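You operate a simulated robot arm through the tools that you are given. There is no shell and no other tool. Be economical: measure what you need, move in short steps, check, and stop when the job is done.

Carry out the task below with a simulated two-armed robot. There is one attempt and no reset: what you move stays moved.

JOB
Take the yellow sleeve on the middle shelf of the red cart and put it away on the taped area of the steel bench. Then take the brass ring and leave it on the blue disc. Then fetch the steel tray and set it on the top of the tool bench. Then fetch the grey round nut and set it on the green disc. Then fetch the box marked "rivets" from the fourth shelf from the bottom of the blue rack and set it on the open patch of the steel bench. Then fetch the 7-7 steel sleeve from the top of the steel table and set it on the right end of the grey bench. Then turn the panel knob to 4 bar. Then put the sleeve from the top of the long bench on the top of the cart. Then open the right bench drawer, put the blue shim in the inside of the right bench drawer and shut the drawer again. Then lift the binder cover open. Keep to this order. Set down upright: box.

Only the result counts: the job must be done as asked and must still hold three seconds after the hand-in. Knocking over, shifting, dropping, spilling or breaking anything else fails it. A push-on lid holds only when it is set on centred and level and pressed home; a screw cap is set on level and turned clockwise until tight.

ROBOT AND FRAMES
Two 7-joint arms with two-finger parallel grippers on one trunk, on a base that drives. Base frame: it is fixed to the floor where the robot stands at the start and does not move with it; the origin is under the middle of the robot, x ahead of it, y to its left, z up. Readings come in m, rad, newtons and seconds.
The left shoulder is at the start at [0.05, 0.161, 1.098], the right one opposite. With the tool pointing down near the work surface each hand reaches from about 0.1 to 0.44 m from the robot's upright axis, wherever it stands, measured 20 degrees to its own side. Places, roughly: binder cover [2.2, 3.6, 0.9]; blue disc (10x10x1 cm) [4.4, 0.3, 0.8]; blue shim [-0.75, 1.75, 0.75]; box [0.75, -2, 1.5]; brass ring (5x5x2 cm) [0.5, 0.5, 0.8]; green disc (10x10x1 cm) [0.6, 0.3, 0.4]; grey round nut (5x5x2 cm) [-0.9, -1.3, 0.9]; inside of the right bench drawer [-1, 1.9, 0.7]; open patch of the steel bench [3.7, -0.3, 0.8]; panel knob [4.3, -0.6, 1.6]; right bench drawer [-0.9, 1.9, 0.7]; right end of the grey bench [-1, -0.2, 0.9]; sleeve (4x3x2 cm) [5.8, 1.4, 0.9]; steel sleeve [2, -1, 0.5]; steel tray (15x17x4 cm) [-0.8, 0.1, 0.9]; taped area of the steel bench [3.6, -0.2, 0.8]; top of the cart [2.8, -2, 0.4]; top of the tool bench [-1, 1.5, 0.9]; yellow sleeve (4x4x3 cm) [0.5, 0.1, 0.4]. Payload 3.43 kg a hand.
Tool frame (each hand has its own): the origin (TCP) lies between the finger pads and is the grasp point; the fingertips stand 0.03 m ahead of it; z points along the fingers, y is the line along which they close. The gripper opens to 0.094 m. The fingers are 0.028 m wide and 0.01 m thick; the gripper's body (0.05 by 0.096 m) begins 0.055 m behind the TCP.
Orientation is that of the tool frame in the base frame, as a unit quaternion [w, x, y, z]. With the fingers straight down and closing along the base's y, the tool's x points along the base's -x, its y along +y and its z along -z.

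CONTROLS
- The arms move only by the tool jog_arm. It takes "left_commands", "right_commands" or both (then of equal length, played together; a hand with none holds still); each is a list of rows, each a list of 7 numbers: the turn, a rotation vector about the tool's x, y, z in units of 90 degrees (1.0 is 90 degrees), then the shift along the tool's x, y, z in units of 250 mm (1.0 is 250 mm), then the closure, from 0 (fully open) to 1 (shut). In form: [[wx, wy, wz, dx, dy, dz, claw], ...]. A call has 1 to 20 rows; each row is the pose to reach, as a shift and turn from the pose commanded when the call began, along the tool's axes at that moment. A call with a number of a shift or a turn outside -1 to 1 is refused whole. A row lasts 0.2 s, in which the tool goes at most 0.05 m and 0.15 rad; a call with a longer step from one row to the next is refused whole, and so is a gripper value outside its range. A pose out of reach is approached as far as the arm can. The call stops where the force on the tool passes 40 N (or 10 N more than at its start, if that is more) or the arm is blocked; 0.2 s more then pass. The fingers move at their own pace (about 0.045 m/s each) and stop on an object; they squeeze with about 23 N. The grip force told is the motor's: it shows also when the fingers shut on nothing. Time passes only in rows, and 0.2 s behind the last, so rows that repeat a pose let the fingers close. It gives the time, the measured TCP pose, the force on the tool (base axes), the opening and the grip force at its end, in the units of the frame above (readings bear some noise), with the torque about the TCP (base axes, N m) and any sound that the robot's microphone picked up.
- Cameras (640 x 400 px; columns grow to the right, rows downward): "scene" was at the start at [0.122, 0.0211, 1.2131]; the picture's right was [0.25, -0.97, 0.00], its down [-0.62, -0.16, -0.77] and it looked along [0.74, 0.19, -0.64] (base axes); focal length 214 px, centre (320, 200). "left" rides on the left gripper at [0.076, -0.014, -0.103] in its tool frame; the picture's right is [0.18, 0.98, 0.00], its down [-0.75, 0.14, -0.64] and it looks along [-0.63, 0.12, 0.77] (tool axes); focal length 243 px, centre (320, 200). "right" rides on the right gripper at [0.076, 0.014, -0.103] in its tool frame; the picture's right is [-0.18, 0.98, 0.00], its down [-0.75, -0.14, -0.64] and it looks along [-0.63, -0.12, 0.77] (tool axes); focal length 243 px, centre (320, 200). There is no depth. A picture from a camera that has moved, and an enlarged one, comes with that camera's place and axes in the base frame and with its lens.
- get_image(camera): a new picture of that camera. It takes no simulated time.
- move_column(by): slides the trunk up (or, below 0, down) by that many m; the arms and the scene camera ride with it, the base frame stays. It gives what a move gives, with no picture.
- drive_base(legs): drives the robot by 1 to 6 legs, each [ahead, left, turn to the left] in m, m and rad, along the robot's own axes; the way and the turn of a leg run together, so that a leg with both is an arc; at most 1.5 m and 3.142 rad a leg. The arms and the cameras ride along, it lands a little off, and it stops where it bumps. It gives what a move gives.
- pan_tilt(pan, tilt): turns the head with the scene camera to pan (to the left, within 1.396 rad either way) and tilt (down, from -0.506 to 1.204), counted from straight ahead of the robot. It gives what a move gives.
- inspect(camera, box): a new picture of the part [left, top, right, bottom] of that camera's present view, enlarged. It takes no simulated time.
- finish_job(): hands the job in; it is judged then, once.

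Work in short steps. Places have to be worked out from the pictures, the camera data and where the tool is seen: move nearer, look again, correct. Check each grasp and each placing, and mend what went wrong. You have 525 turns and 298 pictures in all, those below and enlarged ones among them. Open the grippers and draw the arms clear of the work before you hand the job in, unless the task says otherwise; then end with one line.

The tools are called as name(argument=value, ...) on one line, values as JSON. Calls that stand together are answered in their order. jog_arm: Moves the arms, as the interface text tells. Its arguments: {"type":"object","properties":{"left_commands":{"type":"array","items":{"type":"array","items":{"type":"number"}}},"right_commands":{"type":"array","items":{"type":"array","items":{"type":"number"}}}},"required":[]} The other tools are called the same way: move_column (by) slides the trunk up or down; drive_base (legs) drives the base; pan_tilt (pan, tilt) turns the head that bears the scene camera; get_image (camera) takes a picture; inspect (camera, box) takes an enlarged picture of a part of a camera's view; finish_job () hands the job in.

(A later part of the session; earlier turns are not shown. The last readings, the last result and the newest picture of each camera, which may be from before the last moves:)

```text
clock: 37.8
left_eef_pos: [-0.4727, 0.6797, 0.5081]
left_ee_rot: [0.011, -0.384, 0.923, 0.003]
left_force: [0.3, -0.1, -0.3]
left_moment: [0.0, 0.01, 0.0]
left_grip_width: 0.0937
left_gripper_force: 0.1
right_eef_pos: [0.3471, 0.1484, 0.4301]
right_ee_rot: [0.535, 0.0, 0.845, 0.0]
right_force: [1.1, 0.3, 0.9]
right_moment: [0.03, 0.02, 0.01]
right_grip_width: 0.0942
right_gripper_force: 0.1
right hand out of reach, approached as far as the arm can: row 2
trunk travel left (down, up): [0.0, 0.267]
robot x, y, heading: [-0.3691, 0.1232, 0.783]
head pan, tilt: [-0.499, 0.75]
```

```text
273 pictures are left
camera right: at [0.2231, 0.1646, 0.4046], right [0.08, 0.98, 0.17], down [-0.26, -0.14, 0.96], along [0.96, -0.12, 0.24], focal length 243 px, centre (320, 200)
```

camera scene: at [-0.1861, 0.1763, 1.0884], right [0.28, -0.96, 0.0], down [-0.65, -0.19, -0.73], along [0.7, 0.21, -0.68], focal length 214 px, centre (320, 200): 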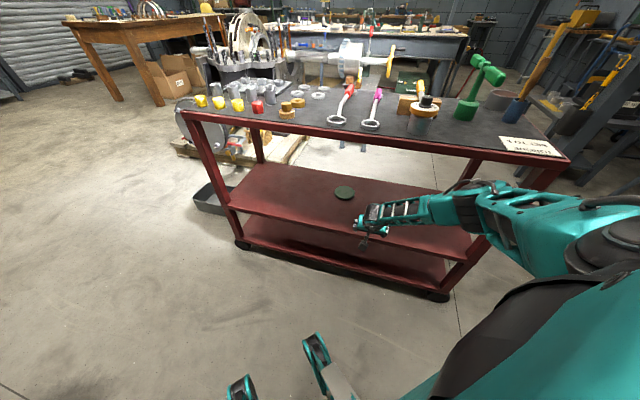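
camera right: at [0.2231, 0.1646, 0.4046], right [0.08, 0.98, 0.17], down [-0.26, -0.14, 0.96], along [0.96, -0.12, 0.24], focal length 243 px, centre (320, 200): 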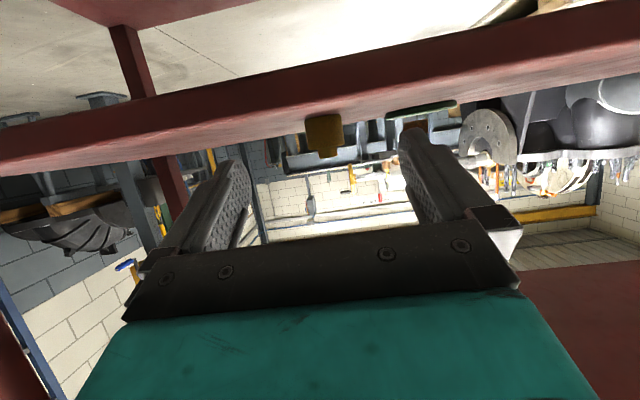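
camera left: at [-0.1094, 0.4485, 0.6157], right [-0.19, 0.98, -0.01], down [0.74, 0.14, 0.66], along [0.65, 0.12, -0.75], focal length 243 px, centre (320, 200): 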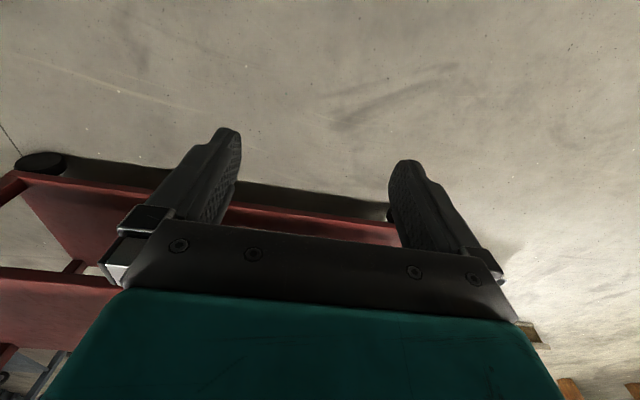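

The sleeve is well centred but the arm is at its limit. I retract 0.06 m, lower 5 mm, then drive in.

jog_arm(right_commands=[[0, 0, 0, 0.05, 0, -0.1, 0], [0, 0, 0, 0.122, 0, -0.207, 0]])

drive_base(legs=[[0.085, -0.085, 0]])

get_image(camera="right")

get_image(camera="scene")

```text
clock: 38.4
left_eef_pos: [-0.4719, 0.6791, 0.5078]
left_ee_rot: [0.01, -0.383, 0.923, 0.003]
left_force: [0.6, -0.1, -1.3]
left_moment: [0.02, 0.01, 0.01]
left_grip_width: 0.0939
left_gripper_force: 0.0
right_eef_pos: [0.2895, 0.1537, 0.4216]
right_ee_rot: [0.536, 0.003, 0.844, -0.005]
right_force: [0.8, -0.1, 0.8]
right_moment: [0.02, -0.03, -0.01]
right_grip_width: 0.094
right_gripper_force: 0.1
right hand out of reach, approached as far as the arm can: row 2
trunk travel left (down, up): [0.0, 0.267]
robot x, y, heading: [-0.3706, 0.1299, 0.782]
head pan, tilt: [-0.499, 0.75]
```

```text
clock: 39.8
left_eef_pos: [-0.3515, 0.6783, 0.5083]
left_ee_rot: [0.011, -0.384, 0.923, 0.002]
left_force: [-0.3, 0.1, -0.1]
left_moment: [-0.02, -0.03, 0.02]
left_grip_width: 0.0939
left_gripper_force: 0.1
right_eef_pos: [0.41, 0.1532, 0.4202]
right_ee_rot: [0.535, 0.003, 0.845, -0.005]
right_force: [0.4, -0.7, -0.1]
right_moment: [-0.02, -0.02, 0.0]
right_grip_width: 0.0941
right_gripper_force: 0.1
trunk travel left (down, up): [0.0, 0.267]
robot x, y, heading: [-0.2498, 0.1248, 0.785]
head pan, tilt: [-0.499, 0.75]
```

```text
272 pictures are left
camera right: at [0.2858, 0.1685, 0.3955], right [0.09, 0.98, 0.16], down [-0.26, -0.13, 0.96], along [0.96, -0.12, 0.24], focal length 243 px, centre (320, 200)
```

right: 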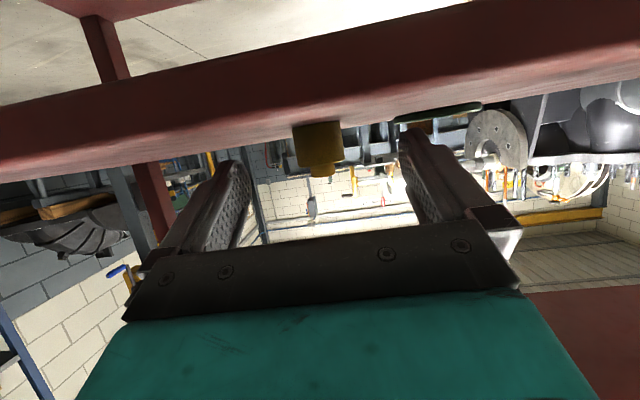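

```text
271 pictures are left
camera scene: at [-0.1428, 0.178, 1.0834], right [0.28, -0.96, 0.0], down [-0.65, -0.19, -0.73], along [0.7, 0.21, -0.68], focal length 214 px, centre (320, 200)
```

scene: 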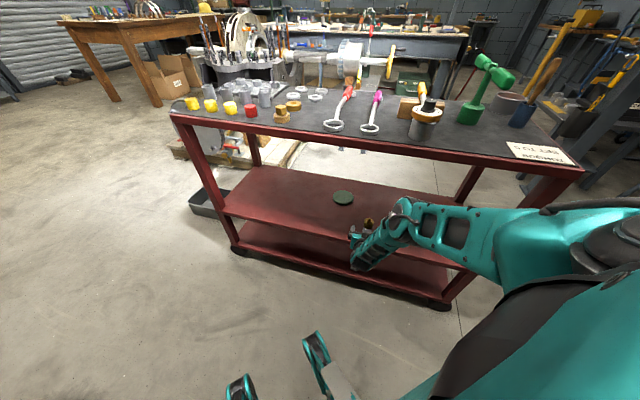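

The fingertips are skimming the shelf height, so I raise 4 mm and drive the last 0.068 m with a slight y correction.

move_column(by=0.004)

drive_base(legs=[[0.044, -0.051, 0]])

get_image(camera="right")

```text
clock: 40.4
left_eef_pos: [-0.3521, 0.6793, 0.5127]
left_ee_rot: [0.011, -0.383, 0.924, 0.004]
left_force: [0.6, -0.7, 0.5]
left_moment: [0.03, 0.0, 0.0]
left_grip_width: 0.0943
left_gripper_force: 0.1
right_eef_pos: [0.4095, 0.1525, 0.4243]
right_ee_rot: [0.534, 0.001, 0.845, -0.003]
right_force: [0.3, -0.2, -0.2]
right_moment: [0.0, 0.01, -0.02]
right_grip_width: 0.094
right_gripper_force: 0.1
trunk travel left (down, up): [-0.004, 0.263]
robot x, y, heading: [-0.2539, 0.1229, 0.785]
head pan, tilt: [-0.499, 0.75]
```

```text
clock: 41.5
left_eef_pos: [-0.2858, 0.6735, 0.5132]
left_ee_rot: [0.011, -0.383, 0.924, 0.004]
left_force: [0.0, 0.0, -0.7]
left_moment: [-0.01, 0.0, 0.0]
left_grip_width: 0.094
left_gripper_force: 0.0
right_eef_pos: [0.4757, 0.1483, 0.4256]
right_ee_rot: [0.535, 0.002, 0.845, -0.004]
right_force: [0.2, -0.1, -0.5]
right_moment: [0.03, -0.02, 0.02]
right_grip_width: 0.0941
right_gripper_force: 0.1
trunk travel left (down, up): [-0.004, 0.263]
robot x, y, heading: [-0.1822, 0.1207, 0.786]
head pan, tilt: [-0.499, 0.75]
```

```text
270 pictures are left
camera right: at [0.3529, 0.1635, 0.3995], right [0.09, 0.98, 0.16], down [-0.26, -0.14, 0.96], along [0.96, -0.12, 0.24], focal length 243 px, centre (320, 200)
```

right: 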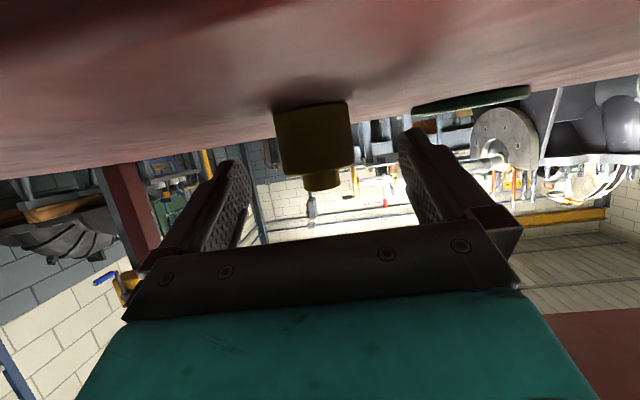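

The fingers now overlap the sleeve's body properly. I close.

jog_arm(right_commands=[[0, 0, 0, 0, 0, 0, 0.5], [0, 0, 0, 0, 0, 0, 1], [0, 0, 0, 0, 0, 0, 1], [0, 0, 0, 0, 0, 0, 1], [0, 0, 0, 0, 0, 0, 1]])

move_column(by=0.05)

get_image(camera="right")

```text
clock: 42.7
left_eef_pos: [-0.2844, 0.6723, 0.5136]
left_ee_rot: [0.011, -0.384, 0.923, 0.003]
left_force: [0.1, 0.0, -0.4]
left_moment: [-0.01, -0.03, 0.0]
left_grip_width: 0.0941
left_gripper_force: 0.1
right_eef_pos: [0.4783, 0.1476, 0.4253]
right_ee_rot: [0.535, 0.002, 0.845, -0.004]
right_force: [0.3, 0.9, -0.6]
right_moment: [0.03, -0.02, 0.01]
right_grip_width: 0.0394
right_gripper_force: 22.4
trunk travel left (down, up): [-0.004, 0.263]
robot x, y, heading: [-0.1797, 0.1203, 0.784]
head pan, tilt: [-0.499, 0.75]
```

```text
clock: 43.6
left_eef_pos: [-0.2847, 0.6724, 0.5632]
left_ee_rot: [0.01, -0.383, 0.924, 0.003]
left_force: [-0.3, -0.4, 0.1]
left_moment: [-0.03, 0.0, 0.01]
left_grip_width: 0.0939
left_gripper_force: 0.1
right_eef_pos: [0.4772, 0.1483, 0.4749]
right_ee_rot: [0.535, 0.002, 0.845, -0.004]
right_force: [-0.4, -0.5, -1.6]
right_moment: [0.0, 0.0, 0.01]
right_grip_width: 0.0395
right_gripper_force: 22.8
trunk travel left (down, up): [-0.054, 0.213]
robot x, y, heading: [-0.1787, 0.1247, 0.786]
head pan, tilt: [-0.499, 0.75]
```

```text
269 pictures are left
camera right: at [0.3529, 0.1636, 0.4493], right [0.09, 0.98, 0.16], down [-0.26, -0.14, 0.96], along [0.96, -0.12, 0.24], focal length 243 px, centre (320, 200)
```

right: 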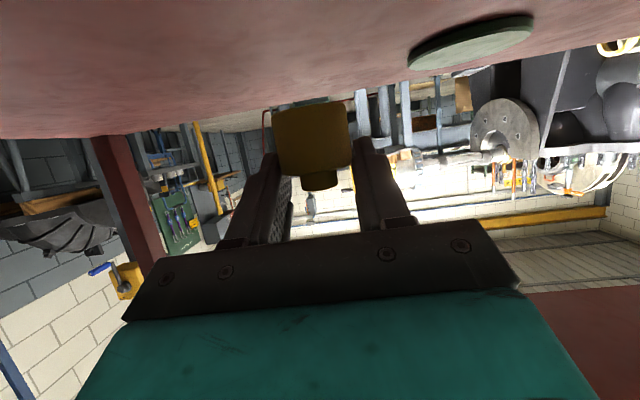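

The sleeve is held at 39.5 mm. I back straight out and turn to face forward.

drive_base(legs=[[-0.247, 0.247, 0], [0, 0, -0.785]])

move_column(by=0.2)

```text
clock: 45.7
left_eef_pos: [-0.4981, 0.6717, 0.5683]
left_ee_rot: [0.022, -0.38, 0.925, 0.004]
left_force: [-0.7, 0.0, -0.5]
left_moment: [0.0, -0.03, 0.03]
left_grip_width: 0.0939
left_gripper_force: 0.1
right_eef_pos: [0.2433, 0.1368, 0.4679]
right_ee_rot: [0.531, 0.008, 0.847, -0.005]
right_force: [-0.4, -0.3, -2.0]
right_moment: [0.01, 0.01, 0.01]
right_grip_width: 0.0392
right_gripper_force: 23.0
trunk travel left (down, up): [-0.054, 0.213]
robot x, y, heading: [-0.4173, 0.1212, 0.776]
head pan, tilt: [-0.499, 0.75]
stopped in leg 1: the robot was blocked; the commanded pose is now the measured one
```

```text
clock: 47.8
left_eef_pos: [-0.5042, 0.6711, 0.7631]
left_ee_rot: [0.024, -0.381, 0.924, -0.002]
left_force: [-0.7, 0.5, 0.0]
left_moment: [0.0, -0.01, 0.0]
left_grip_width: 0.094
left_gripper_force: 0.1
right_eef_pos: [0.24, 0.1419, 0.6737]
right_ee_rot: [0.535, 0.005, 0.845, -0.006]
right_force: [0.3, 0.1, -3.4]
right_moment: [-0.02, 0.01, 0.02]
right_grip_width: 0.039
right_gripper_force: 22.9
trunk travel left (down, up): [-0.254, 0.013]
robot x, y, heading: [-0.4174, 0.1167, 0.781]
head pan, tilt: [-0.499, 0.75]
```

I was blocked backing up because the grey bench stands behind me. I ease forward, then turn to heading 0.

drive_base(legs=[[0.08, -0.08, 0], [0, 0, -0.785]])

pan_tilt(pan=1.39, tilt=0.4)

get_image(camera="scene")

```text
clock: 51.2
left_eef_pos: [0.0175, 0.5732, 0.7642]
left_ee_rot: [0.021, -0.005, 1.0, -0.011]
left_force: [0.2, -0.2, 0.2]
left_moment: [0.0, -0.02, 0.02]
left_grip_width: 0.0941
left_gripper_force: 0.0
right_eef_pos: [0.1836, -0.3248, 0.6745]
right_ee_rot: [0.494, 0.322, 0.781, -0.205]
right_force: [-0.2, 0.6, -2.1]
right_moment: [0.0, 0.04, -0.01]
right_grip_width: 0.0384
right_gripper_force: 23.2
trunk travel left (down, up): [-0.254, 0.013]
robot x, y, heading: [-0.307, 0.1153, 0.013]
head pan, tilt: [-0.499, 0.75]
```

```text
clock: 53.1
left_eef_pos: [0.0165, 0.5732, 0.7646]
left_ee_rot: [0.022, -0.005, 1.0, -0.011]
left_force: [-0.4, 0.4, 0.1]
left_moment: [0.0, -0.02, -0.02]
left_grip_width: 0.0939
left_gripper_force: 0.1
right_eef_pos: [0.1837, -0.3244, 0.6743]
right_ee_rot: [0.494, 0.322, 0.781, -0.206]
right_force: [0.4, 0.4, -2.3]
right_moment: [0.03, 0.01, 0.02]
right_grip_width: 0.0384
right_gripper_force: 22.5
trunk travel left (down, up): [-0.254, 0.013]
robot x, y, heading: [-0.3086, 0.1185, 0.013]
head pan, tilt: [1.389, 0.4]
```

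```text
268 pictures are left
camera scene: at [-0.2512, 0.2093, 1.3685], right [0.99, -0.17, 0.0], down [-0.07, -0.38, -0.92], along [0.16, 0.91, -0.39], focal length 214 px, centre (320, 200)
```

scene: 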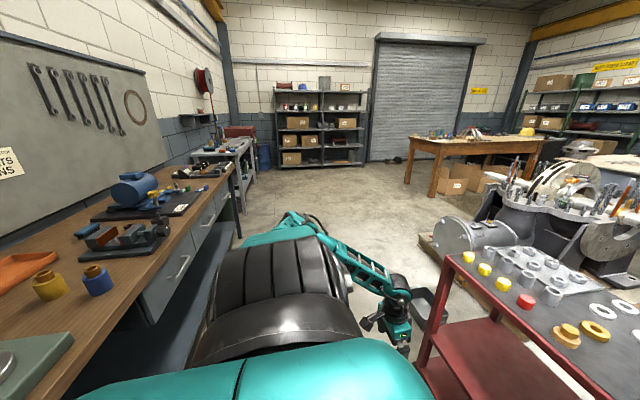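

The room is clear in this view. I fold both arms in and up before driving past the cart.

jog_arm(right_commands=[[0, 0, 0, -0.057, 0.02, -0.143, 1], [0, 0, 0, -0.114, 0.04, -0.286, 1], [0, 0, 0, -0.171, 0.06, -0.429, 1], [0, 0, 0, -0.229, 0.08, -0.571, 1], [0, 0, 0, -0.286, 0.1, -0.714, 1], [0, 0, 0, -0.343, 0.12, -0.857, 1], [0, 0, 0, -0.4, 0.14, -1.0, 1]], left_commands=[[0, 0, 0, 0.04, -0.114, -0.137, 0], [0, 0, 0, 0.08, -0.229, -0.274, 0], [0, 0, 0, 0.12, -0.343, -0.411, 0], [0, 0, 0, 0.16, -0.457, -0.549, 0], [0, 0, 0, 0.2, -0.571, -0.686, 0], [0, 0, 0, 0.24, -0.686, -0.823, 0], [0, 0, 0, 0.28, -0.8, -0.96, 0]])

pan_tilt(pan=-0.8, tilt=0.5)

get_image(camera="scene")

```text
clock: 54.7
left_eef_pos: [-0.0339, 0.3811, 1.0044]
left_ee_rot: [0.021, -0.006, 1.0, -0.011]
left_force: [0.0, -0.4, -0.5]
left_moment: [-0.02, -0.01, 0.01]
left_grip_width: 0.0938
left_gripper_force: 0.1
left hand out of reach, approached as far as the arm can: row 7
right_eef_pos: [0.0776, -0.1705, 0.8722]
right_ee_rot: [0.494, 0.322, 0.781, -0.207]
right_force: [0.8, 0.1, -1.6]
right_moment: [0.0, 0.05, -0.02]
right_grip_width: 0.0377
right_gripper_force: 23.3
right hand out of reach, approached as far as the arm can: row 1, 2, 3
trunk travel left (down, up): [-0.254, 0.013]
robot x, y, heading: [-0.3089, 0.12, 0.011]
head pan, tilt: [1.389, 0.4]
```

```text
clock: 56.8
left_eef_pos: [-0.0323, 0.3821, 1.0056]
left_ee_rot: [0.021, -0.006, 1.0, -0.011]
left_force: [0.4, 0.2, -0.2]
left_moment: [-0.01, 0.0, 0.01]
left_grip_width: 0.0939
left_gripper_force: 0.0
right_eef_pos: [0.0784, -0.1714, 0.8718]
right_ee_rot: [0.494, 0.322, 0.781, -0.206]
right_force: [-0.4, -1.1, -2.6]
right_moment: [0.01, 0.02, -0.01]
right_grip_width: 0.0374
right_gripper_force: 23.2
trunk travel left (down, up): [-0.254, 0.013]
robot x, y, heading: [-0.3068, 0.1168, 0.013]
head pan, tilt: [-0.799, 0.499]
```

```text
267 pictures are left
camera scene: at [-0.203, 0.0535, 1.3594], right [-0.71, -0.7, 0.0], down [-0.34, 0.34, -0.88], along [0.62, -0.62, -0.48], focal length 214 px, centre (320, 200)
```

scene: 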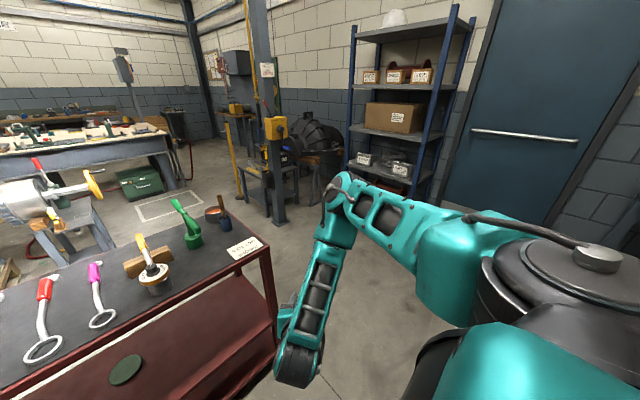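

The grip width has crept from 39.5 to 37.4 mm. I check the sleeve in the right camera.

get_image(camera="right")

```text
266 pictures are left
camera right: at [0.0006, -0.0718, 0.8472], right [0.75, 0.64, 0.16], down [-0.28, 0.08, 0.96], along [0.6, -0.76, 0.24], focal length 243 px, centre (320, 200)
```

right: 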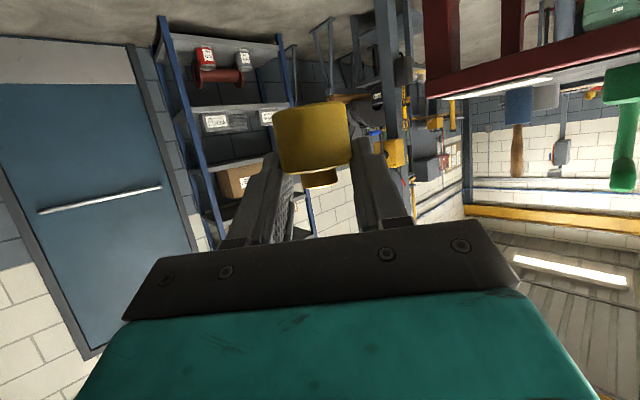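

The sleeve is slowly being squeezed out because it is held too near the fingertips. I'll set it on the free front patch of the cart top at about (0.46, -0.05) and regrasp from above. First I yaw the hand to face +x.

jog_arm(right_commands=[[-0.076, 0, -0.035, 0, 0, 0, 1], [-0.151, 0, -0.07, 0, 0, 0, 1], [-0.227, 0, -0.106, 0, 0, 0, 1], [-0.302, 0, -0.141, 0, 0, 0, 1], [-0.378, 0, -0.176, 0, 0, 0, 1], [-0.462, 0, -0.216, 0, 0, 0, 1]])

pan_tilt(pan=-0.2, tilt=0.7)

get_image(camera="scene")

```text
clock: 58.1
left_eef_pos: [-0.0331, 0.3828, 1.0035]
left_ee_rot: [0.022, -0.006, 1.0, -0.011]
left_force: [-0.8, 0.7, 0.3]
left_moment: [0.01, 0.0, -0.01]
left_grip_width: 0.0938
left_gripper_force: 0.0
right_eef_pos: [0.1109, 0.0068, 0.9594]
right_ee_rot: [0.525, 0.011, 0.851, -0.016]
right_force: [0.8, 0.2, -2.1]
right_moment: [0.0, 0.01, -0.03]
right_grip_width: 0.0376
right_gripper_force: 23.3
right hand out of reach, approached as far as the arm can: row 1, 2, 3, 4, 5, 6
trunk travel left (down, up): [-0.254, 0.013]
robot x, y, heading: [-0.31, 0.1133, 0.009]
head pan, tilt: [-0.799, 0.499]
```

```text
clock: 59.1
left_eef_pos: [-0.0319, 0.3812, 1.0043]
left_ee_rot: [0.021, -0.006, 1.0, -0.011]
left_force: [-1.1, -0.8, 0.9]
left_moment: [-0.01, 0.0, 0.01]
left_grip_width: 0.0943
left_gripper_force: 0.1
right_eef_pos: [0.1121, 0.0071, 0.9596]
right_ee_rot: [0.526, 0.013, 0.851, -0.018]
right_force: [0.2, 0.4, -1.8]
right_moment: [-0.01, 0.01, 0.02]
right_grip_width: 0.0373
right_gripper_force: 22.8
trunk travel left (down, up): [-0.254, 0.013]
robot x, y, heading: [-0.3051, 0.116, 0.011]
head pan, tilt: [-0.201, 0.7]
```

```text
265 pictures are left
camera scene: at [-0.1837, 0.1019, 1.3417], right [-0.19, -0.98, 0.0], down [-0.63, 0.12, -0.77], along [0.75, -0.15, -0.64], focal length 214 px, centre (320, 200)
```

scene: 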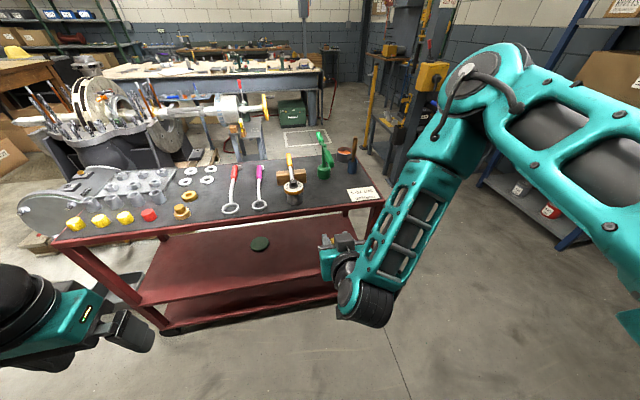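

The hand faces +x. I drive so the hand is over the free patch and then lower.

drive_base(legs=[[0.305, -0.06, 0]])

jog_arm(right_commands=[[0, 0, 0, -0.08, 0, 0.18, 1]])

get_image(camera="scene")

get_image(camera="right")

```text
clock: 61.3
left_eef_pos: [0.277, 0.3214, 1.0053]
left_ee_rot: [0.021, -0.004, 1.0, -0.012]
left_force: [0.4, -0.2, 0.1]
left_moment: [0.02, 0.03, 0.01]
left_grip_width: 0.0939
left_gripper_force: 0.1
right_eef_pos: [0.4208, -0.0534, 0.9591]
right_ee_rot: [0.526, 0.014, 0.85, -0.018]
right_force: [-0.2, -0.6, -2.2]
right_moment: [0.02, 0.02, -0.01]
right_grip_width: 0.037
right_gripper_force: 22.7
trunk travel left (down, up): [-0.254, 0.013]
robot x, y, heading: [0.0037, 0.0587, 0.004]
head pan, tilt: [-0.201, 0.7]
```

```text
clock: 61.5
left_eef_pos: [0.2772, 0.3214, 1.0039]
left_ee_rot: [0.022, -0.003, 1.0, -0.012]
left_force: [0.0, 0.2, 0.7]
left_moment: [0.02, 0.04, 0.0]
left_grip_width: 0.0941
left_gripper_force: 0.1
right_eef_pos: [0.4226, -0.053, 0.9567]
right_ee_rot: [0.516, 0.011, 0.856, -0.018]
right_force: [-15.2, -0.5, 4.1]
right_moment: [-0.15, -0.23, -0.34]
right_grip_width: 0.0369
right_gripper_force: 23.0
trunk travel left (down, up): [-0.254, 0.013]
robot x, y, heading: [0.0046, 0.0601, -0.001]
head pan, tilt: [-0.201, 0.7]
stopped in row 1 (right hand): the force on the tool passed its limit at 80 N (the readings are from after the stop); the commanded pose is now the measured one
```

```text
264 pictures are left
camera scene: at [0.1255, 0.043, 1.3417], right [-0.19, -0.98, 0.0], down [-0.63, 0.13, -0.76], along [0.75, -0.15, -0.64], focal length 214 px, centre (320, 200)
```

scene: 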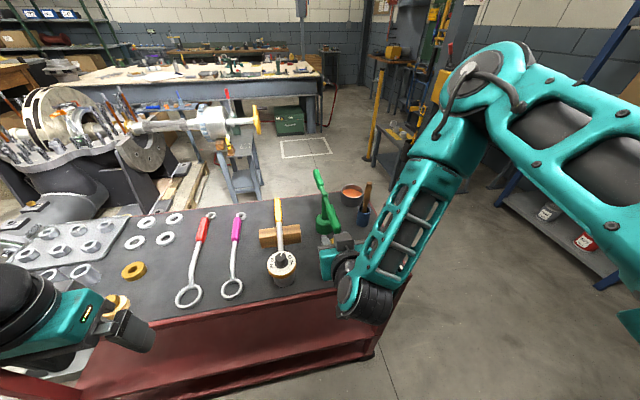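

```text
263 pictures are left
camera right: at [0.2973, -0.0344, 0.9369], right [0.12, 0.98, 0.14], down [-0.22, -0.11, 0.97], along [0.97, -0.15, 0.2], focal length 243 px, centre (320, 200)
```

right: 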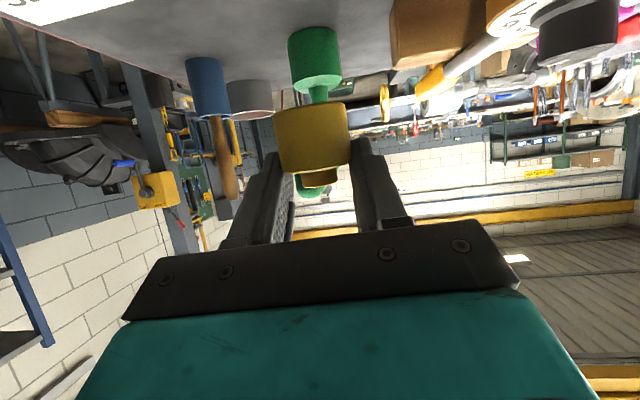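

The last move stopped on an 80 N contact spike. I zoom in around the right hand to see what was touched.

inspect(camera="scene", box=[240, 150, 420, 320])

```text
2.35 times, centred on (330, 235) of scene
camera zoom: at [0.1255, 0.043, 1.3417], right [-0.19, -0.98, 0.0], down [-0.63, 0.13, -0.76], along [0.75, -0.15, -0.64], focal length 505 px, centre (296, 118)
```

zoom: 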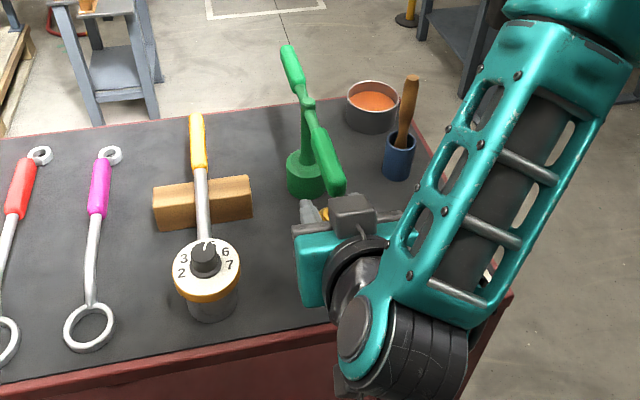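

The green handle's near end overhangs here, and my sleeve nudged it; it still stands. I back off 3 cm before anything else, then look.

drive_base(legs=[[-0.03, 0.0, 0]])

inspect(camera="scene", box=[240, 130, 420, 300])

```text
clock: 62.4
left_eef_pos: [0.2466, 0.3215, 1.0043]
left_ee_rot: [0.022, -0.004, 1.0, -0.012]
left_force: [-0.2, 0.4, -0.5]
left_moment: [-0.03, -0.05, -0.04]
left_grip_width: 0.094
left_gripper_force: 0.1
right_eef_pos: [0.3926, -0.0529, 0.9579]
right_ee_rot: [0.518, 0.012, 0.855, -0.018]
right_force: [-0.9, 0.2, -1.9]
right_moment: [0.04, 0.02, 0.04]
right_grip_width: 0.0369
right_gripper_force: 23.2
trunk travel left (down, up): [-0.254, 0.013]
robot x, y, heading: [-0.0314, 0.0598, 0.006]
head pan, tilt: [-0.201, 0.7]
```

```text
2.35 times, centred on (330, 215) of scene
camera zoom: at [0.0943, 0.0429, 1.3418], right [-0.19, -0.98, 0.0], down [-0.63, 0.12, -0.77], along [0.75, -0.15, -0.64], focal length 505 px, centre (296, 165)
```

zoom: 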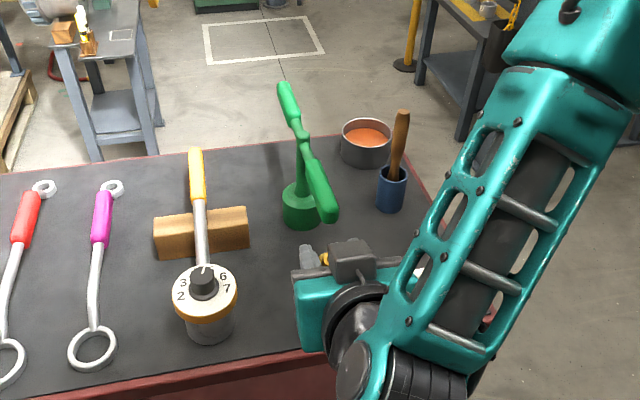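

The green stand is upright and free. I lower the hand close to the cart top and look.

move_column(by=-0.105)

get_image(camera="right")

get_image(camera="scene")

```text
clock: 63.8
left_eef_pos: [0.2456, 0.3235, 0.8998]
left_ee_rot: [0.023, -0.004, 1.0, -0.012]
left_force: [0.0, 0.2, 0.7]
left_moment: [0.02, -0.01, -0.01]
left_grip_width: 0.0943
left_gripper_force: 0.1
right_eef_pos: [0.3932, -0.0534, 0.8552]
right_ee_rot: [0.523, 0.012, 0.852, -0.017]
right_force: [-1.0, -0.5, 21.3]
right_moment: [0.18, -0.33, -0.01]
right_grip_width: 0.0369
right_gripper_force: 23.0
trunk travel left (down, up): [-0.149, 0.118]
robot x, y, heading: [-0.0249, 0.0585, 0.009]
head pan, tilt: [-0.201, 0.7]
```

```text
260 pictures are left
camera right: at [0.2697, -0.0336, 0.834], right [0.12, 0.98, 0.15], down [-0.23, -0.12, 0.97], along [0.96, -0.15, 0.22], focal length 243 px, centre (320, 200)
```

right: 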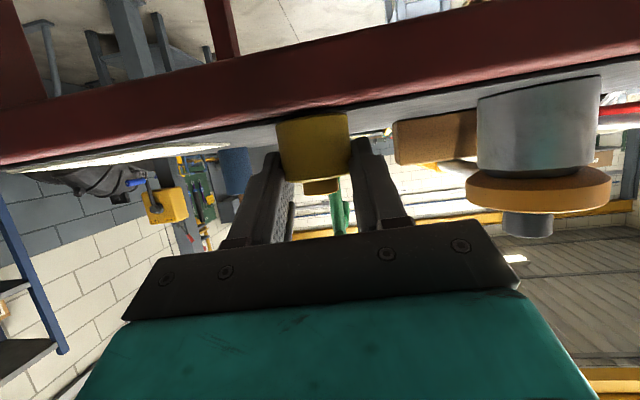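

```text
259 pictures are left
camera scene: at [0.0938, 0.0432, 1.2372], right [-0.19, -0.98, 0.0], down [-0.63, 0.12, -0.77], along [0.75, -0.15, -0.64], focal length 214 px, centre (320, 200)
```

scene: 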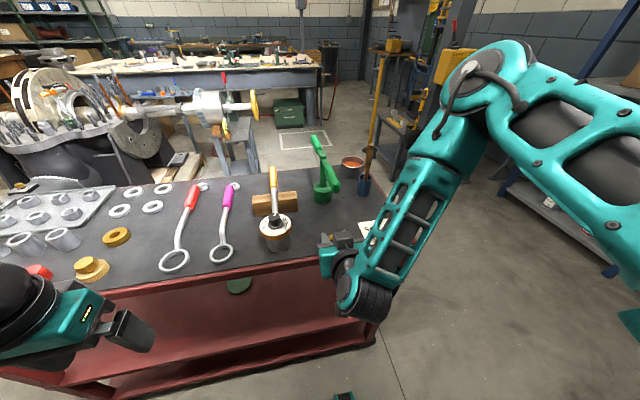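

Contact at 21 N, but the sleeve seems to overhang the rim. I raise 2.5 cm, advance 4.5 cm and lower again.

move_column(by=0.025)

drive_base(legs=[[0.045, 0.0, 0]])

get_image(camera="right")

inspect(camera="scene", box=[250, 150, 430, 330])

```text
clock: 64.5
left_eef_pos: [0.2479, 0.3212, 0.9237]
left_ee_rot: [0.022, -0.003, 1.0, -0.012]
left_force: [0.5, 0.8, -0.1]
left_moment: [0.01, 0.0, 0.01]
left_grip_width: 0.094
left_gripper_force: 0.1
right_eef_pos: [0.3944, -0.0531, 0.8766]
right_ee_rot: [0.517, 0.011, 0.856, -0.019]
right_force: [0.1, 0.7, -2.1]
right_moment: [0.02, 0.04, 0.01]
right_grip_width: 0.0372
right_gripper_force: 23.2
trunk travel left (down, up): [-0.174, 0.093]
robot x, y, heading: [-0.0303, 0.0612, 0.003]
head pan, tilt: [-0.201, 0.7]
```

```text
clock: 65.4
left_eef_pos: [0.2928, 0.322, 0.924]
left_ee_rot: [0.021, -0.004, 1.0, -0.012]
left_force: [0.6, -0.5, -0.8]
left_moment: [-0.02, 0.04, 0.01]
left_grip_width: 0.0941
left_gripper_force: 0.1
right_eef_pos: [0.438, -0.0538, 0.877]
right_ee_rot: [0.518, 0.011, 0.855, -0.018]
right_force: [-0.2, 0.3, -1.7]
right_moment: [-0.01, 0.01, -0.02]
right_grip_width: 0.0369
right_gripper_force: 23.2
trunk travel left (down, up): [-0.174, 0.093]
robot x, y, heading: [0.0175, 0.059, 0.006]
head pan, tilt: [-0.201, 0.7]
```

```text
258 pictures are left
camera right: at [0.3138, -0.034, 0.8569], right [0.12, 0.98, 0.14], down [-0.22, -0.11, 0.97], along [0.97, -0.15, 0.21], focal length 243 px, centre (320, 200)
```

right: 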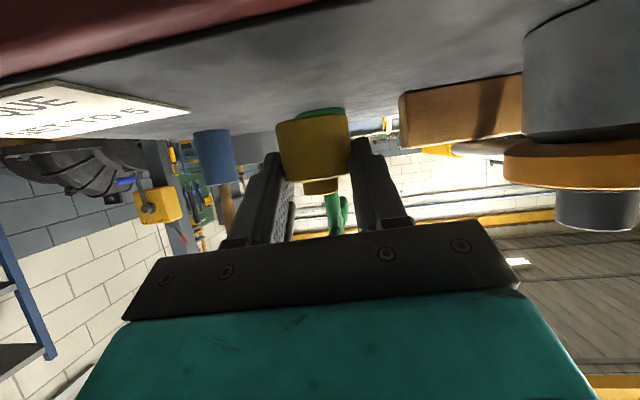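

```text
2.22 times, centred on (340, 240) of scene
camera zoom: at [0.1403, 0.0433, 1.2615], right [-0.19, -0.98, 0.0], down [-0.63, 0.12, -0.76], along [0.75, -0.15, -0.64], focal length 477 px, centre (276, 111)
```

zoom: 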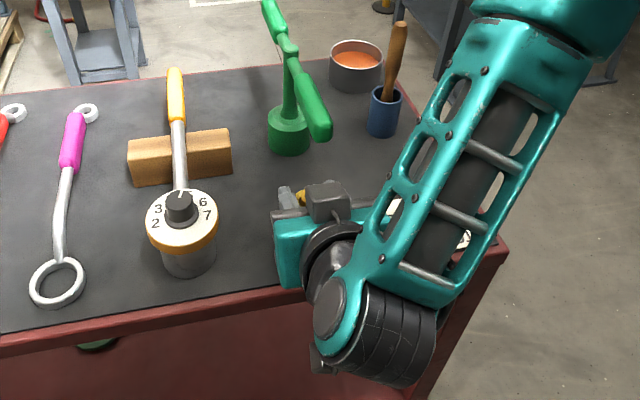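

The sleeve is over the mat with nothing near it. I lower 2.5 cm.

move_column(by=-0.028)

get_image(camera="right")

```text
clock: 66.1
left_eef_pos: [0.2904, 0.3223, 0.8971]
left_ee_rot: [0.023, -0.004, 1.0, -0.013]
left_force: [0.6, -0.3, 1.1]
left_moment: [0.0, 0.01, -0.03]
left_grip_width: 0.0938
left_gripper_force: 0.1
right_eef_pos: [0.4376, -0.0504, 0.8533]
right_ee_rot: [0.523, 0.013, 0.852, -0.018]
right_force: [3.0, -0.4, 19.4]
right_moment: [0.4, -0.33, 0.01]
right_grip_width: 0.0372
right_gripper_force: 23.5
trunk travel left (down, up): [-0.146, 0.121]
robot x, y, heading: [0.0177, 0.0608, 0.01]
head pan, tilt: [-0.201, 0.7]
```

```text
256 pictures are left
camera right: at [0.3148, -0.033, 0.8309], right [0.12, 0.98, 0.15], down [-0.23, -0.12, 0.96], along [0.96, -0.15, 0.22], focal length 243 px, centre (320, 200)
```

right: 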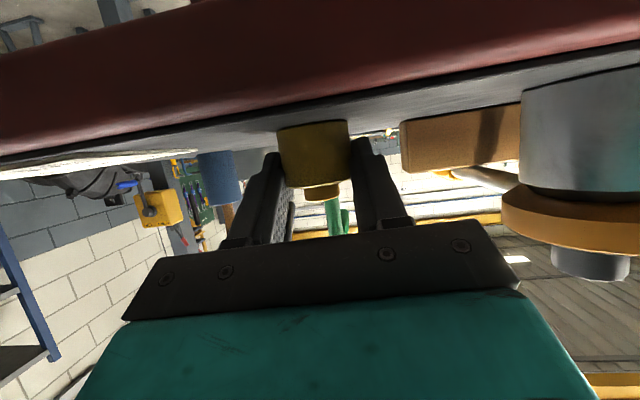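

The sleeve is resting on the cart top. I open the gripper and look.

jog_arm(right_commands=[[0, 0, 0, 0, 0, 0, 0.5], [0, 0, 0, 0, 0, 0, 0.2], [0, 0, 0, 0, 0, 0, 0], [0, 0, 0, 0, 0, 0, 0], [0, 0, 0, 0, 0, 0, 0]])

get_image(camera="right")

```text
clock: 67.3
left_eef_pos: [0.291, 0.3228, 0.8958]
left_ee_rot: [0.022, -0.005, 1.0, -0.012]
left_force: [-0.1, -0.4, 0.3]
left_moment: [-0.06, 0.05, 0.06]
left_grip_width: 0.0941
left_gripper_force: 0.1
right_eef_pos: [0.4386, -0.0535, 0.849]
right_ee_rot: [0.519, 0.01, 0.854, -0.017]
right_force: [0.8, -0.5, -0.4]
right_moment: [0.01, 0.0, 0.01]
right_grip_width: 0.0939
right_gripper_force: 0.0
trunk travel left (down, up): [-0.146, 0.121]
robot x, y, heading: [0.0134, 0.0612, 0.007]
head pan, tilt: [-0.201, 0.7]
```

```text
255 pictures are left
camera right: at [0.3133, -0.034, 0.8291], right [0.12, 0.98, 0.14], down [-0.23, -0.11, 0.97], along [0.97, -0.15, 0.21], focal length 243 px, centre (320, 200)
```

right: 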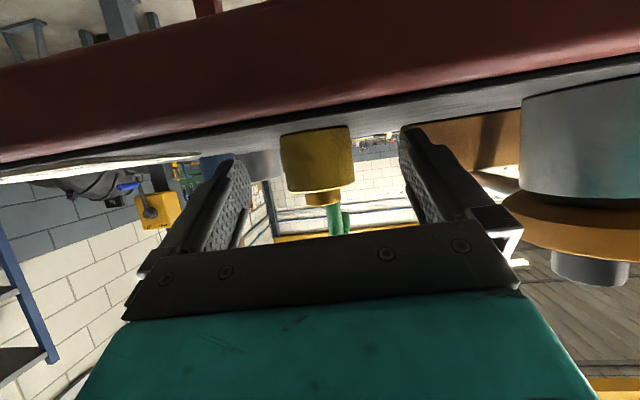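

The sleeve stands, centred about 2 cm ahead of the TCP. I advance 2 cm and close again for a deeper grip.

jog_arm(right_commands=[[0, 0, 0, -0.018, 0, 0.035, 0], [0, 0, 0, -0.037, 0, 0.071, 0]])

get_image(camera="right")

```text
clock: 67.9
left_eef_pos: [0.2926, 0.3226, 0.8956]
left_ee_rot: [0.022, -0.004, 1.0, -0.012]
left_force: [-0.2, 0.8, -0.7]
left_moment: [0.02, 0.0, -0.02]
left_grip_width: 0.0941
left_gripper_force: 0.0
right_eef_pos: [0.4581, -0.0545, 0.8505]
right_ee_rot: [0.518, 0.011, 0.855, -0.018]
right_force: [-0.6, 0.4, 0.0]
right_moment: [-0.01, -0.01, 0.0]
right_grip_width: 0.0939
right_gripper_force: 0.1
trunk travel left (down, up): [-0.146, 0.121]
robot x, y, heading: [0.0163, 0.0616, 0.004]
head pan, tilt: [-0.201, 0.7]
```

```text
254 pictures are left
camera right: at [0.3335, -0.0354, 0.8293], right [0.12, 0.98, 0.14], down [-0.23, -0.11, 0.97], along [0.97, -0.15, 0.21], focal length 243 px, centre (320, 200)
```

right: 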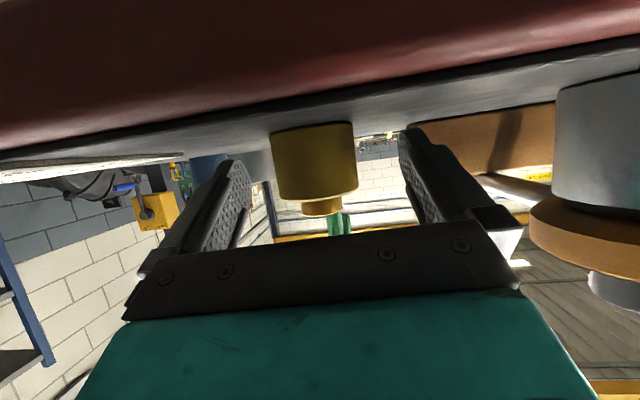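

Nearly centred. I advance 6 mm more and close.

jog_arm(right_commands=[[0, 0, 0, -0.011, 0, 0.021, 0], [0, 0, 0, -0.011, 0, 0.021, 0.5], [0, 0, 0, -0.011, 0, 0.021, 1], [0, 0, 0, -0.011, 0, 0.021, 1], [0, 0, 0, -0.011, 0, 0.021, 1], [0, 0, 0, -0.011, 0, 0.021, 1]])

move_column(by=0.05)

get_image(camera="right")

```text
clock: 69.3
left_eef_pos: [0.2918, 0.3224, 0.8955]
left_ee_rot: [0.022, -0.005, 1.0, -0.012]
left_force: [0.5, -0.1, 0.6]
left_moment: [0.04, -0.01, -0.02]
left_grip_width: 0.0939
left_gripper_force: 0.0
right_eef_pos: [0.4638, -0.0531, 0.8488]
right_ee_rot: [0.517, 0.011, 0.855, -0.018]
right_force: [1.7, 0.5, 0.2]
right_moment: [0.01, -0.02, 0.03]
right_grip_width: 0.041
right_gripper_force: 23.1
trunk travel left (down, up): [-0.146, 0.121]
robot x, y, heading: [0.0211, 0.0618, 0.004]
head pan, tilt: [-0.201, 0.7]
```

```text
clock: 70.2
left_eef_pos: [0.2913, 0.3225, 0.9465]
left_ee_rot: [0.022, -0.004, 1.0, -0.013]
left_force: [0.4, -0.2, 0.4]
left_moment: [-0.01, 0.02, 0.0]
left_grip_width: 0.0939
left_gripper_force: 0.1
right_eef_pos: [0.4641, -0.0547, 0.8993]
right_ee_rot: [0.518, 0.011, 0.855, -0.018]
right_force: [0.5, 0.0, -2.6]
right_moment: [0.01, -0.04, 0.02]
right_grip_width: 0.0408
right_gripper_force: 22.6
trunk travel left (down, up): [-0.196, 0.071]
robot x, y, heading: [0.0158, 0.0581, 0.007]
head pan, tilt: [-0.201, 0.7]
```

```text
253 pictures are left
camera right: at [0.3396, -0.0354, 0.8789], right [0.12, 0.98, 0.14], down [-0.22, -0.11, 0.97], along [0.97, -0.15, 0.21], focal length 243 px, centre (320, 200)
```

right: 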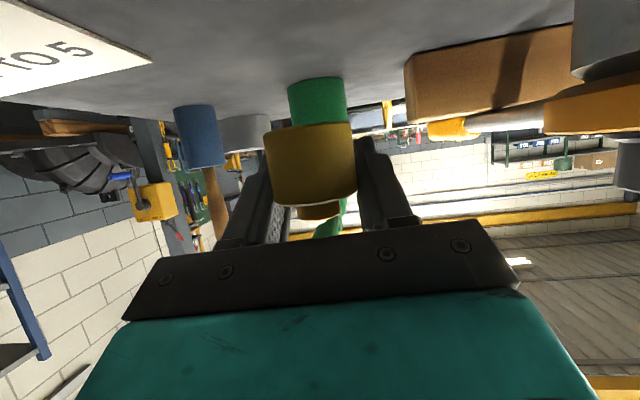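

The grip is now 41 mm, the full diameter. I back away from the cart, sidestep right, pass its right end, and turn 30° left to keep the elbow off the column.

drive_base(legs=[[-0.2, 0, 0], [0, -0.66, 0], [0.83, 0, 0], [0, 0, 0.52]])

get_image(camera="scene")

```text
clock: 83.1
left_eef_pos: [0.7474, -0.2368, 0.9465]
left_ee_rot: [0.023, -0.259, 0.966, -0.006]
left_force: [0.1, 0.0, -0.1]
left_moment: [0.01, -0.03, 0.0]
left_grip_width: 0.0943
left_gripper_force: 0.1
right_eef_pos: [1.0829, -0.4797, 0.8997]
right_ee_rot: [0.506, -0.207, 0.829, 0.115]
right_force: [0.4, 0.4, -1.9]
right_moment: [0.01, -0.02, 0.03]
right_grip_width: 0.0409
right_gripper_force: 22.6
trunk travel left (down, up): [-0.196, 0.071]
robot x, y, heading: [0.6387, -0.6019, 0.52]
head pan, tilt: [-0.201, 0.7]
```

```text
252 pictures are left
camera scene: at [0.7529, -0.5531, 1.2837], right [0.32, -0.95, 0.0], down [-0.61, -0.2, -0.76], along [0.73, 0.24, -0.64], focal length 214 px, centre (320, 200)
```

scene: 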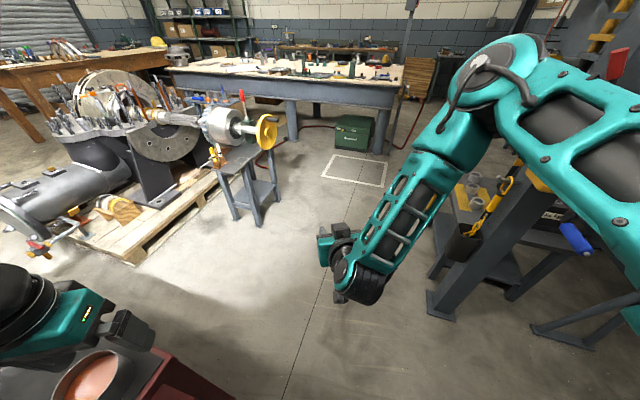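

The column is clear to the right, and the steel bench is ahead at about x = 3.2. I drive on diagonally, then straighten.

drive_base(legs=[[0.7, 0, 0], [0, 0, -0.52], [0.8, 0, 0]])

pan_tilt(pan=0.1, tilt=0.5)

get_image(camera="scene")

```text
clock: 84.0
left_eef_pos: [0.7522, -0.2337, 0.9459]
left_ee_rot: [0.024, -0.262, 0.965, -0.006]
left_force: [0.0, -0.9, -0.5]
left_moment: [0.0, 0.03, 0.01]
left_grip_width: 0.0941
left_gripper_force: 0.0
right_eef_pos: [1.0898, -0.4734, 0.898]
right_ee_rot: [0.504, -0.21, 0.829, 0.117]
right_force: [-0.3, -0.9, -1.9]
right_moment: [0.02, -0.03, 0.01]
right_grip_width: 0.0413
right_gripper_force: 22.6
trunk travel left (down, up): [-0.196, 0.071]
robot x, y, heading: [0.6463, -0.6006, 0.531]
head pan, tilt: [-0.201, 0.7]
stopped in leg 1: the robot was blocked; the commanded pose is now the measured one
```

```text
clock: 84.8
left_eef_pos: [0.7528, -0.233, 0.9456]
left_ee_rot: [0.024, -0.263, 0.965, -0.006]
left_force: [0.0, -0.3, -0.7]
left_moment: [0.03, 0.04, 0.0]
left_grip_width: 0.094
left_gripper_force: 0.0
right_eef_pos: [1.0892, -0.4735, 0.8999]
right_ee_rot: [0.505, -0.211, 0.829, 0.117]
right_force: [0.5, -0.4, -1.8]
right_moment: [0.03, -0.04, -0.01]
right_grip_width: 0.041
right_gripper_force: 23.0
trunk travel left (down, up): [-0.196, 0.071]
robot x, y, heading: [0.6434, -0.5965, 0.528]
head pan, tilt: [0.099, 0.499]
```

```text
251 pictures are left
camera scene: at [0.7531, -0.5243, 1.3013], right [0.59, -0.81, 0.0], down [-0.39, -0.28, -0.88], along [0.71, 0.52, -0.48], focal length 214 px, centre (320, 200)
```

scene: 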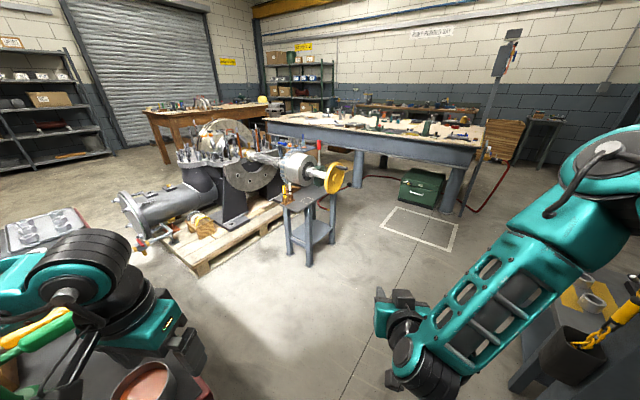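

I'm blocked, probably by a wheel at the cart's corner, and the left arm hangs over the cart. I turn back, go further past the cart, then turn again.

drive_base(legs=[[0, 0, -0.53]])

drive_base(legs=[[0.27, 0, 0], [0, 0, 0.52]])

get_image(camera="scene")

```text
clock: 86.7
left_eef_pos: [0.921, -0.3361, 0.9468]
left_ee_rot: [0.022, -0.002, 1.0, -0.012]
left_force: [-0.6, -0.5, 0.5]
left_moment: [0.03, -0.01, 0.01]
left_grip_width: 0.094
left_gripper_force: 0.0
right_eef_pos: [1.0918, -0.7147, 0.8993]
right_ee_rot: [0.518, 0.013, 0.855, -0.019]
right_force: [-0.1, -0.5, -2.0]
right_moment: [-0.03, -0.02, 0.0]
right_grip_width: 0.0414
right_gripper_force: 22.9
trunk travel left (down, up): [-0.196, 0.071]
robot x, y, heading: [0.6451, -0.5979, -0.0]
head pan, tilt: [0.099, 0.499]
```

```text
clock: 88.0
left_eef_pos: [0.958, -0.3465, 0.946]
left_ee_rot: [0.022, -0.005, 1.0, -0.012]
left_force: [-0.5, 0.2, 0.0]
left_moment: [-0.02, 0.03, -0.01]
left_grip_width: 0.0939
left_gripper_force: 0.2
right_eef_pos: [1.1315, -0.7232, 0.8977]
right_ee_rot: [0.517, 0.01, 0.855, -0.017]
right_force: [0.6, 0.7, -2.0]
right_moment: [-0.04, -0.01, -0.01]
right_grip_width: 0.0413
right_gripper_force: 23.1
trunk travel left (down, up): [-0.196, 0.071]
robot x, y, heading: [0.6872, -0.6078, 0.002]
head pan, tilt: [0.099, 0.499]
stopped in leg 1: the robot was blocked; the commanded pose is now the measured one
```

```text
250 pictures are left
camera scene: at [0.8149, -0.599, 1.3014], right [0.11, -0.99, 0.0], down [-0.48, -0.05, -0.88], along [0.87, 0.09, -0.48], focal length 214 px, centre (320, 200)
```

scene: 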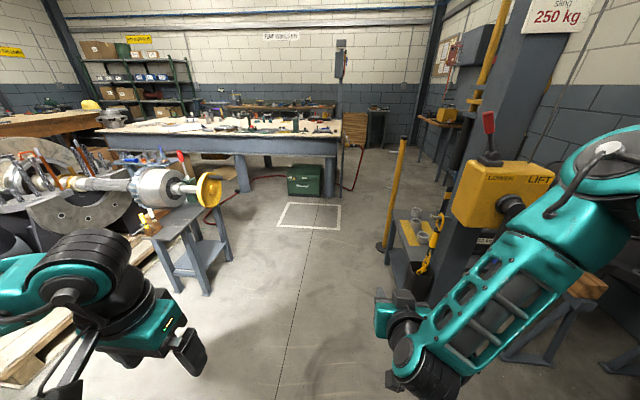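

I'm blocked again. I look right and down to find what touches.

pan_tilt(pan=-1.0, tilt=0.5)

get_image(camera="scene")

pan_tilt(pan=1.0, tilt=0.8)

get_image(camera="scene")

```text
clock: 89.4
left_eef_pos: [0.9609, -0.3457, 0.9462]
left_ee_rot: [0.023, -0.005, 1.0, -0.013]
left_force: [-0.3, 1.5, 0.3]
left_moment: [0.0, -0.01, -0.02]
left_grip_width: 0.094
left_gripper_force: 0.1
right_eef_pos: [1.1314, -0.7227, 0.8992]
right_ee_rot: [0.517, 0.011, 0.855, -0.018]
right_force: [-0.2, -1.4, -2.1]
right_moment: [0.01, -0.08, -0.01]
right_grip_width: 0.0412
right_gripper_force: 23.2
trunk travel left (down, up): [-0.196, 0.071]
robot x, y, heading: [0.6862, -0.6096, 0.006]
head pan, tilt: [-1.0, 0.499]
```

```text
249 pictures are left
camera scene: at [0.7744, -0.6848, 1.3014], right [-0.84, -0.55, 0.0], down [-0.26, 0.4, -0.88], along [0.48, -0.74, -0.48], focal length 214 px, centre (320, 200)
```

scene: 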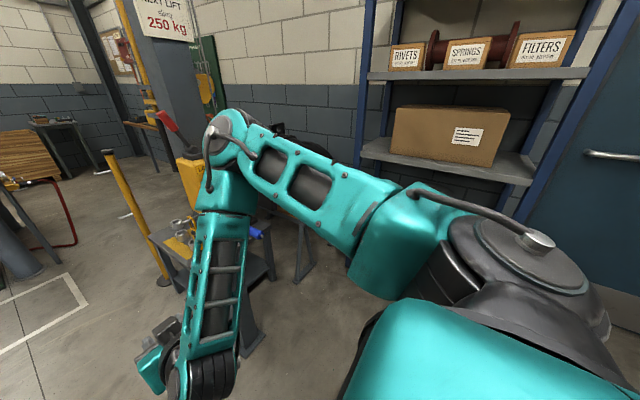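

```text
clock: 91.3
left_eef_pos: [0.9592, -0.3461, 0.9462]
left_ee_rot: [0.022, -0.005, 1.0, -0.012]
left_force: [-0.4, 0.2, 0.1]
left_moment: [-0.02, 0.0, -0.01]
left_grip_width: 0.0941
left_gripper_force: 0.1
right_eef_pos: [1.1315, -0.7229, 0.8982]
right_ee_rot: [0.517, 0.012, 0.856, -0.018]
right_force: [-0.5, -0.6, -1.3]
right_moment: [-0.01, -0.02, -0.01]
right_grip_width: 0.0411
right_gripper_force: 22.8
trunk travel left (down, up): [-0.196, 0.071]
robot x, y, heading: [0.6823, -0.6098, 0.004]
head pan, tilt: [1.0, 0.799]
```

```text
248 pictures are left
camera scene: at [0.7678, -0.5405, 1.2754], right [0.84, -0.54, 0.0], down [-0.38, -0.61, -0.7], along [0.37, 0.59, -0.72], focal length 214 px, centre (320, 200)
```

scene: 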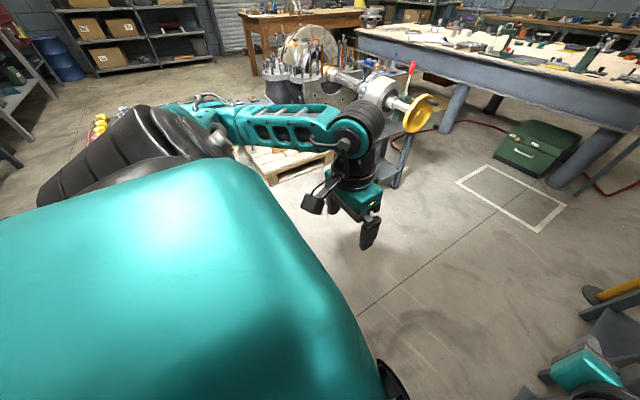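

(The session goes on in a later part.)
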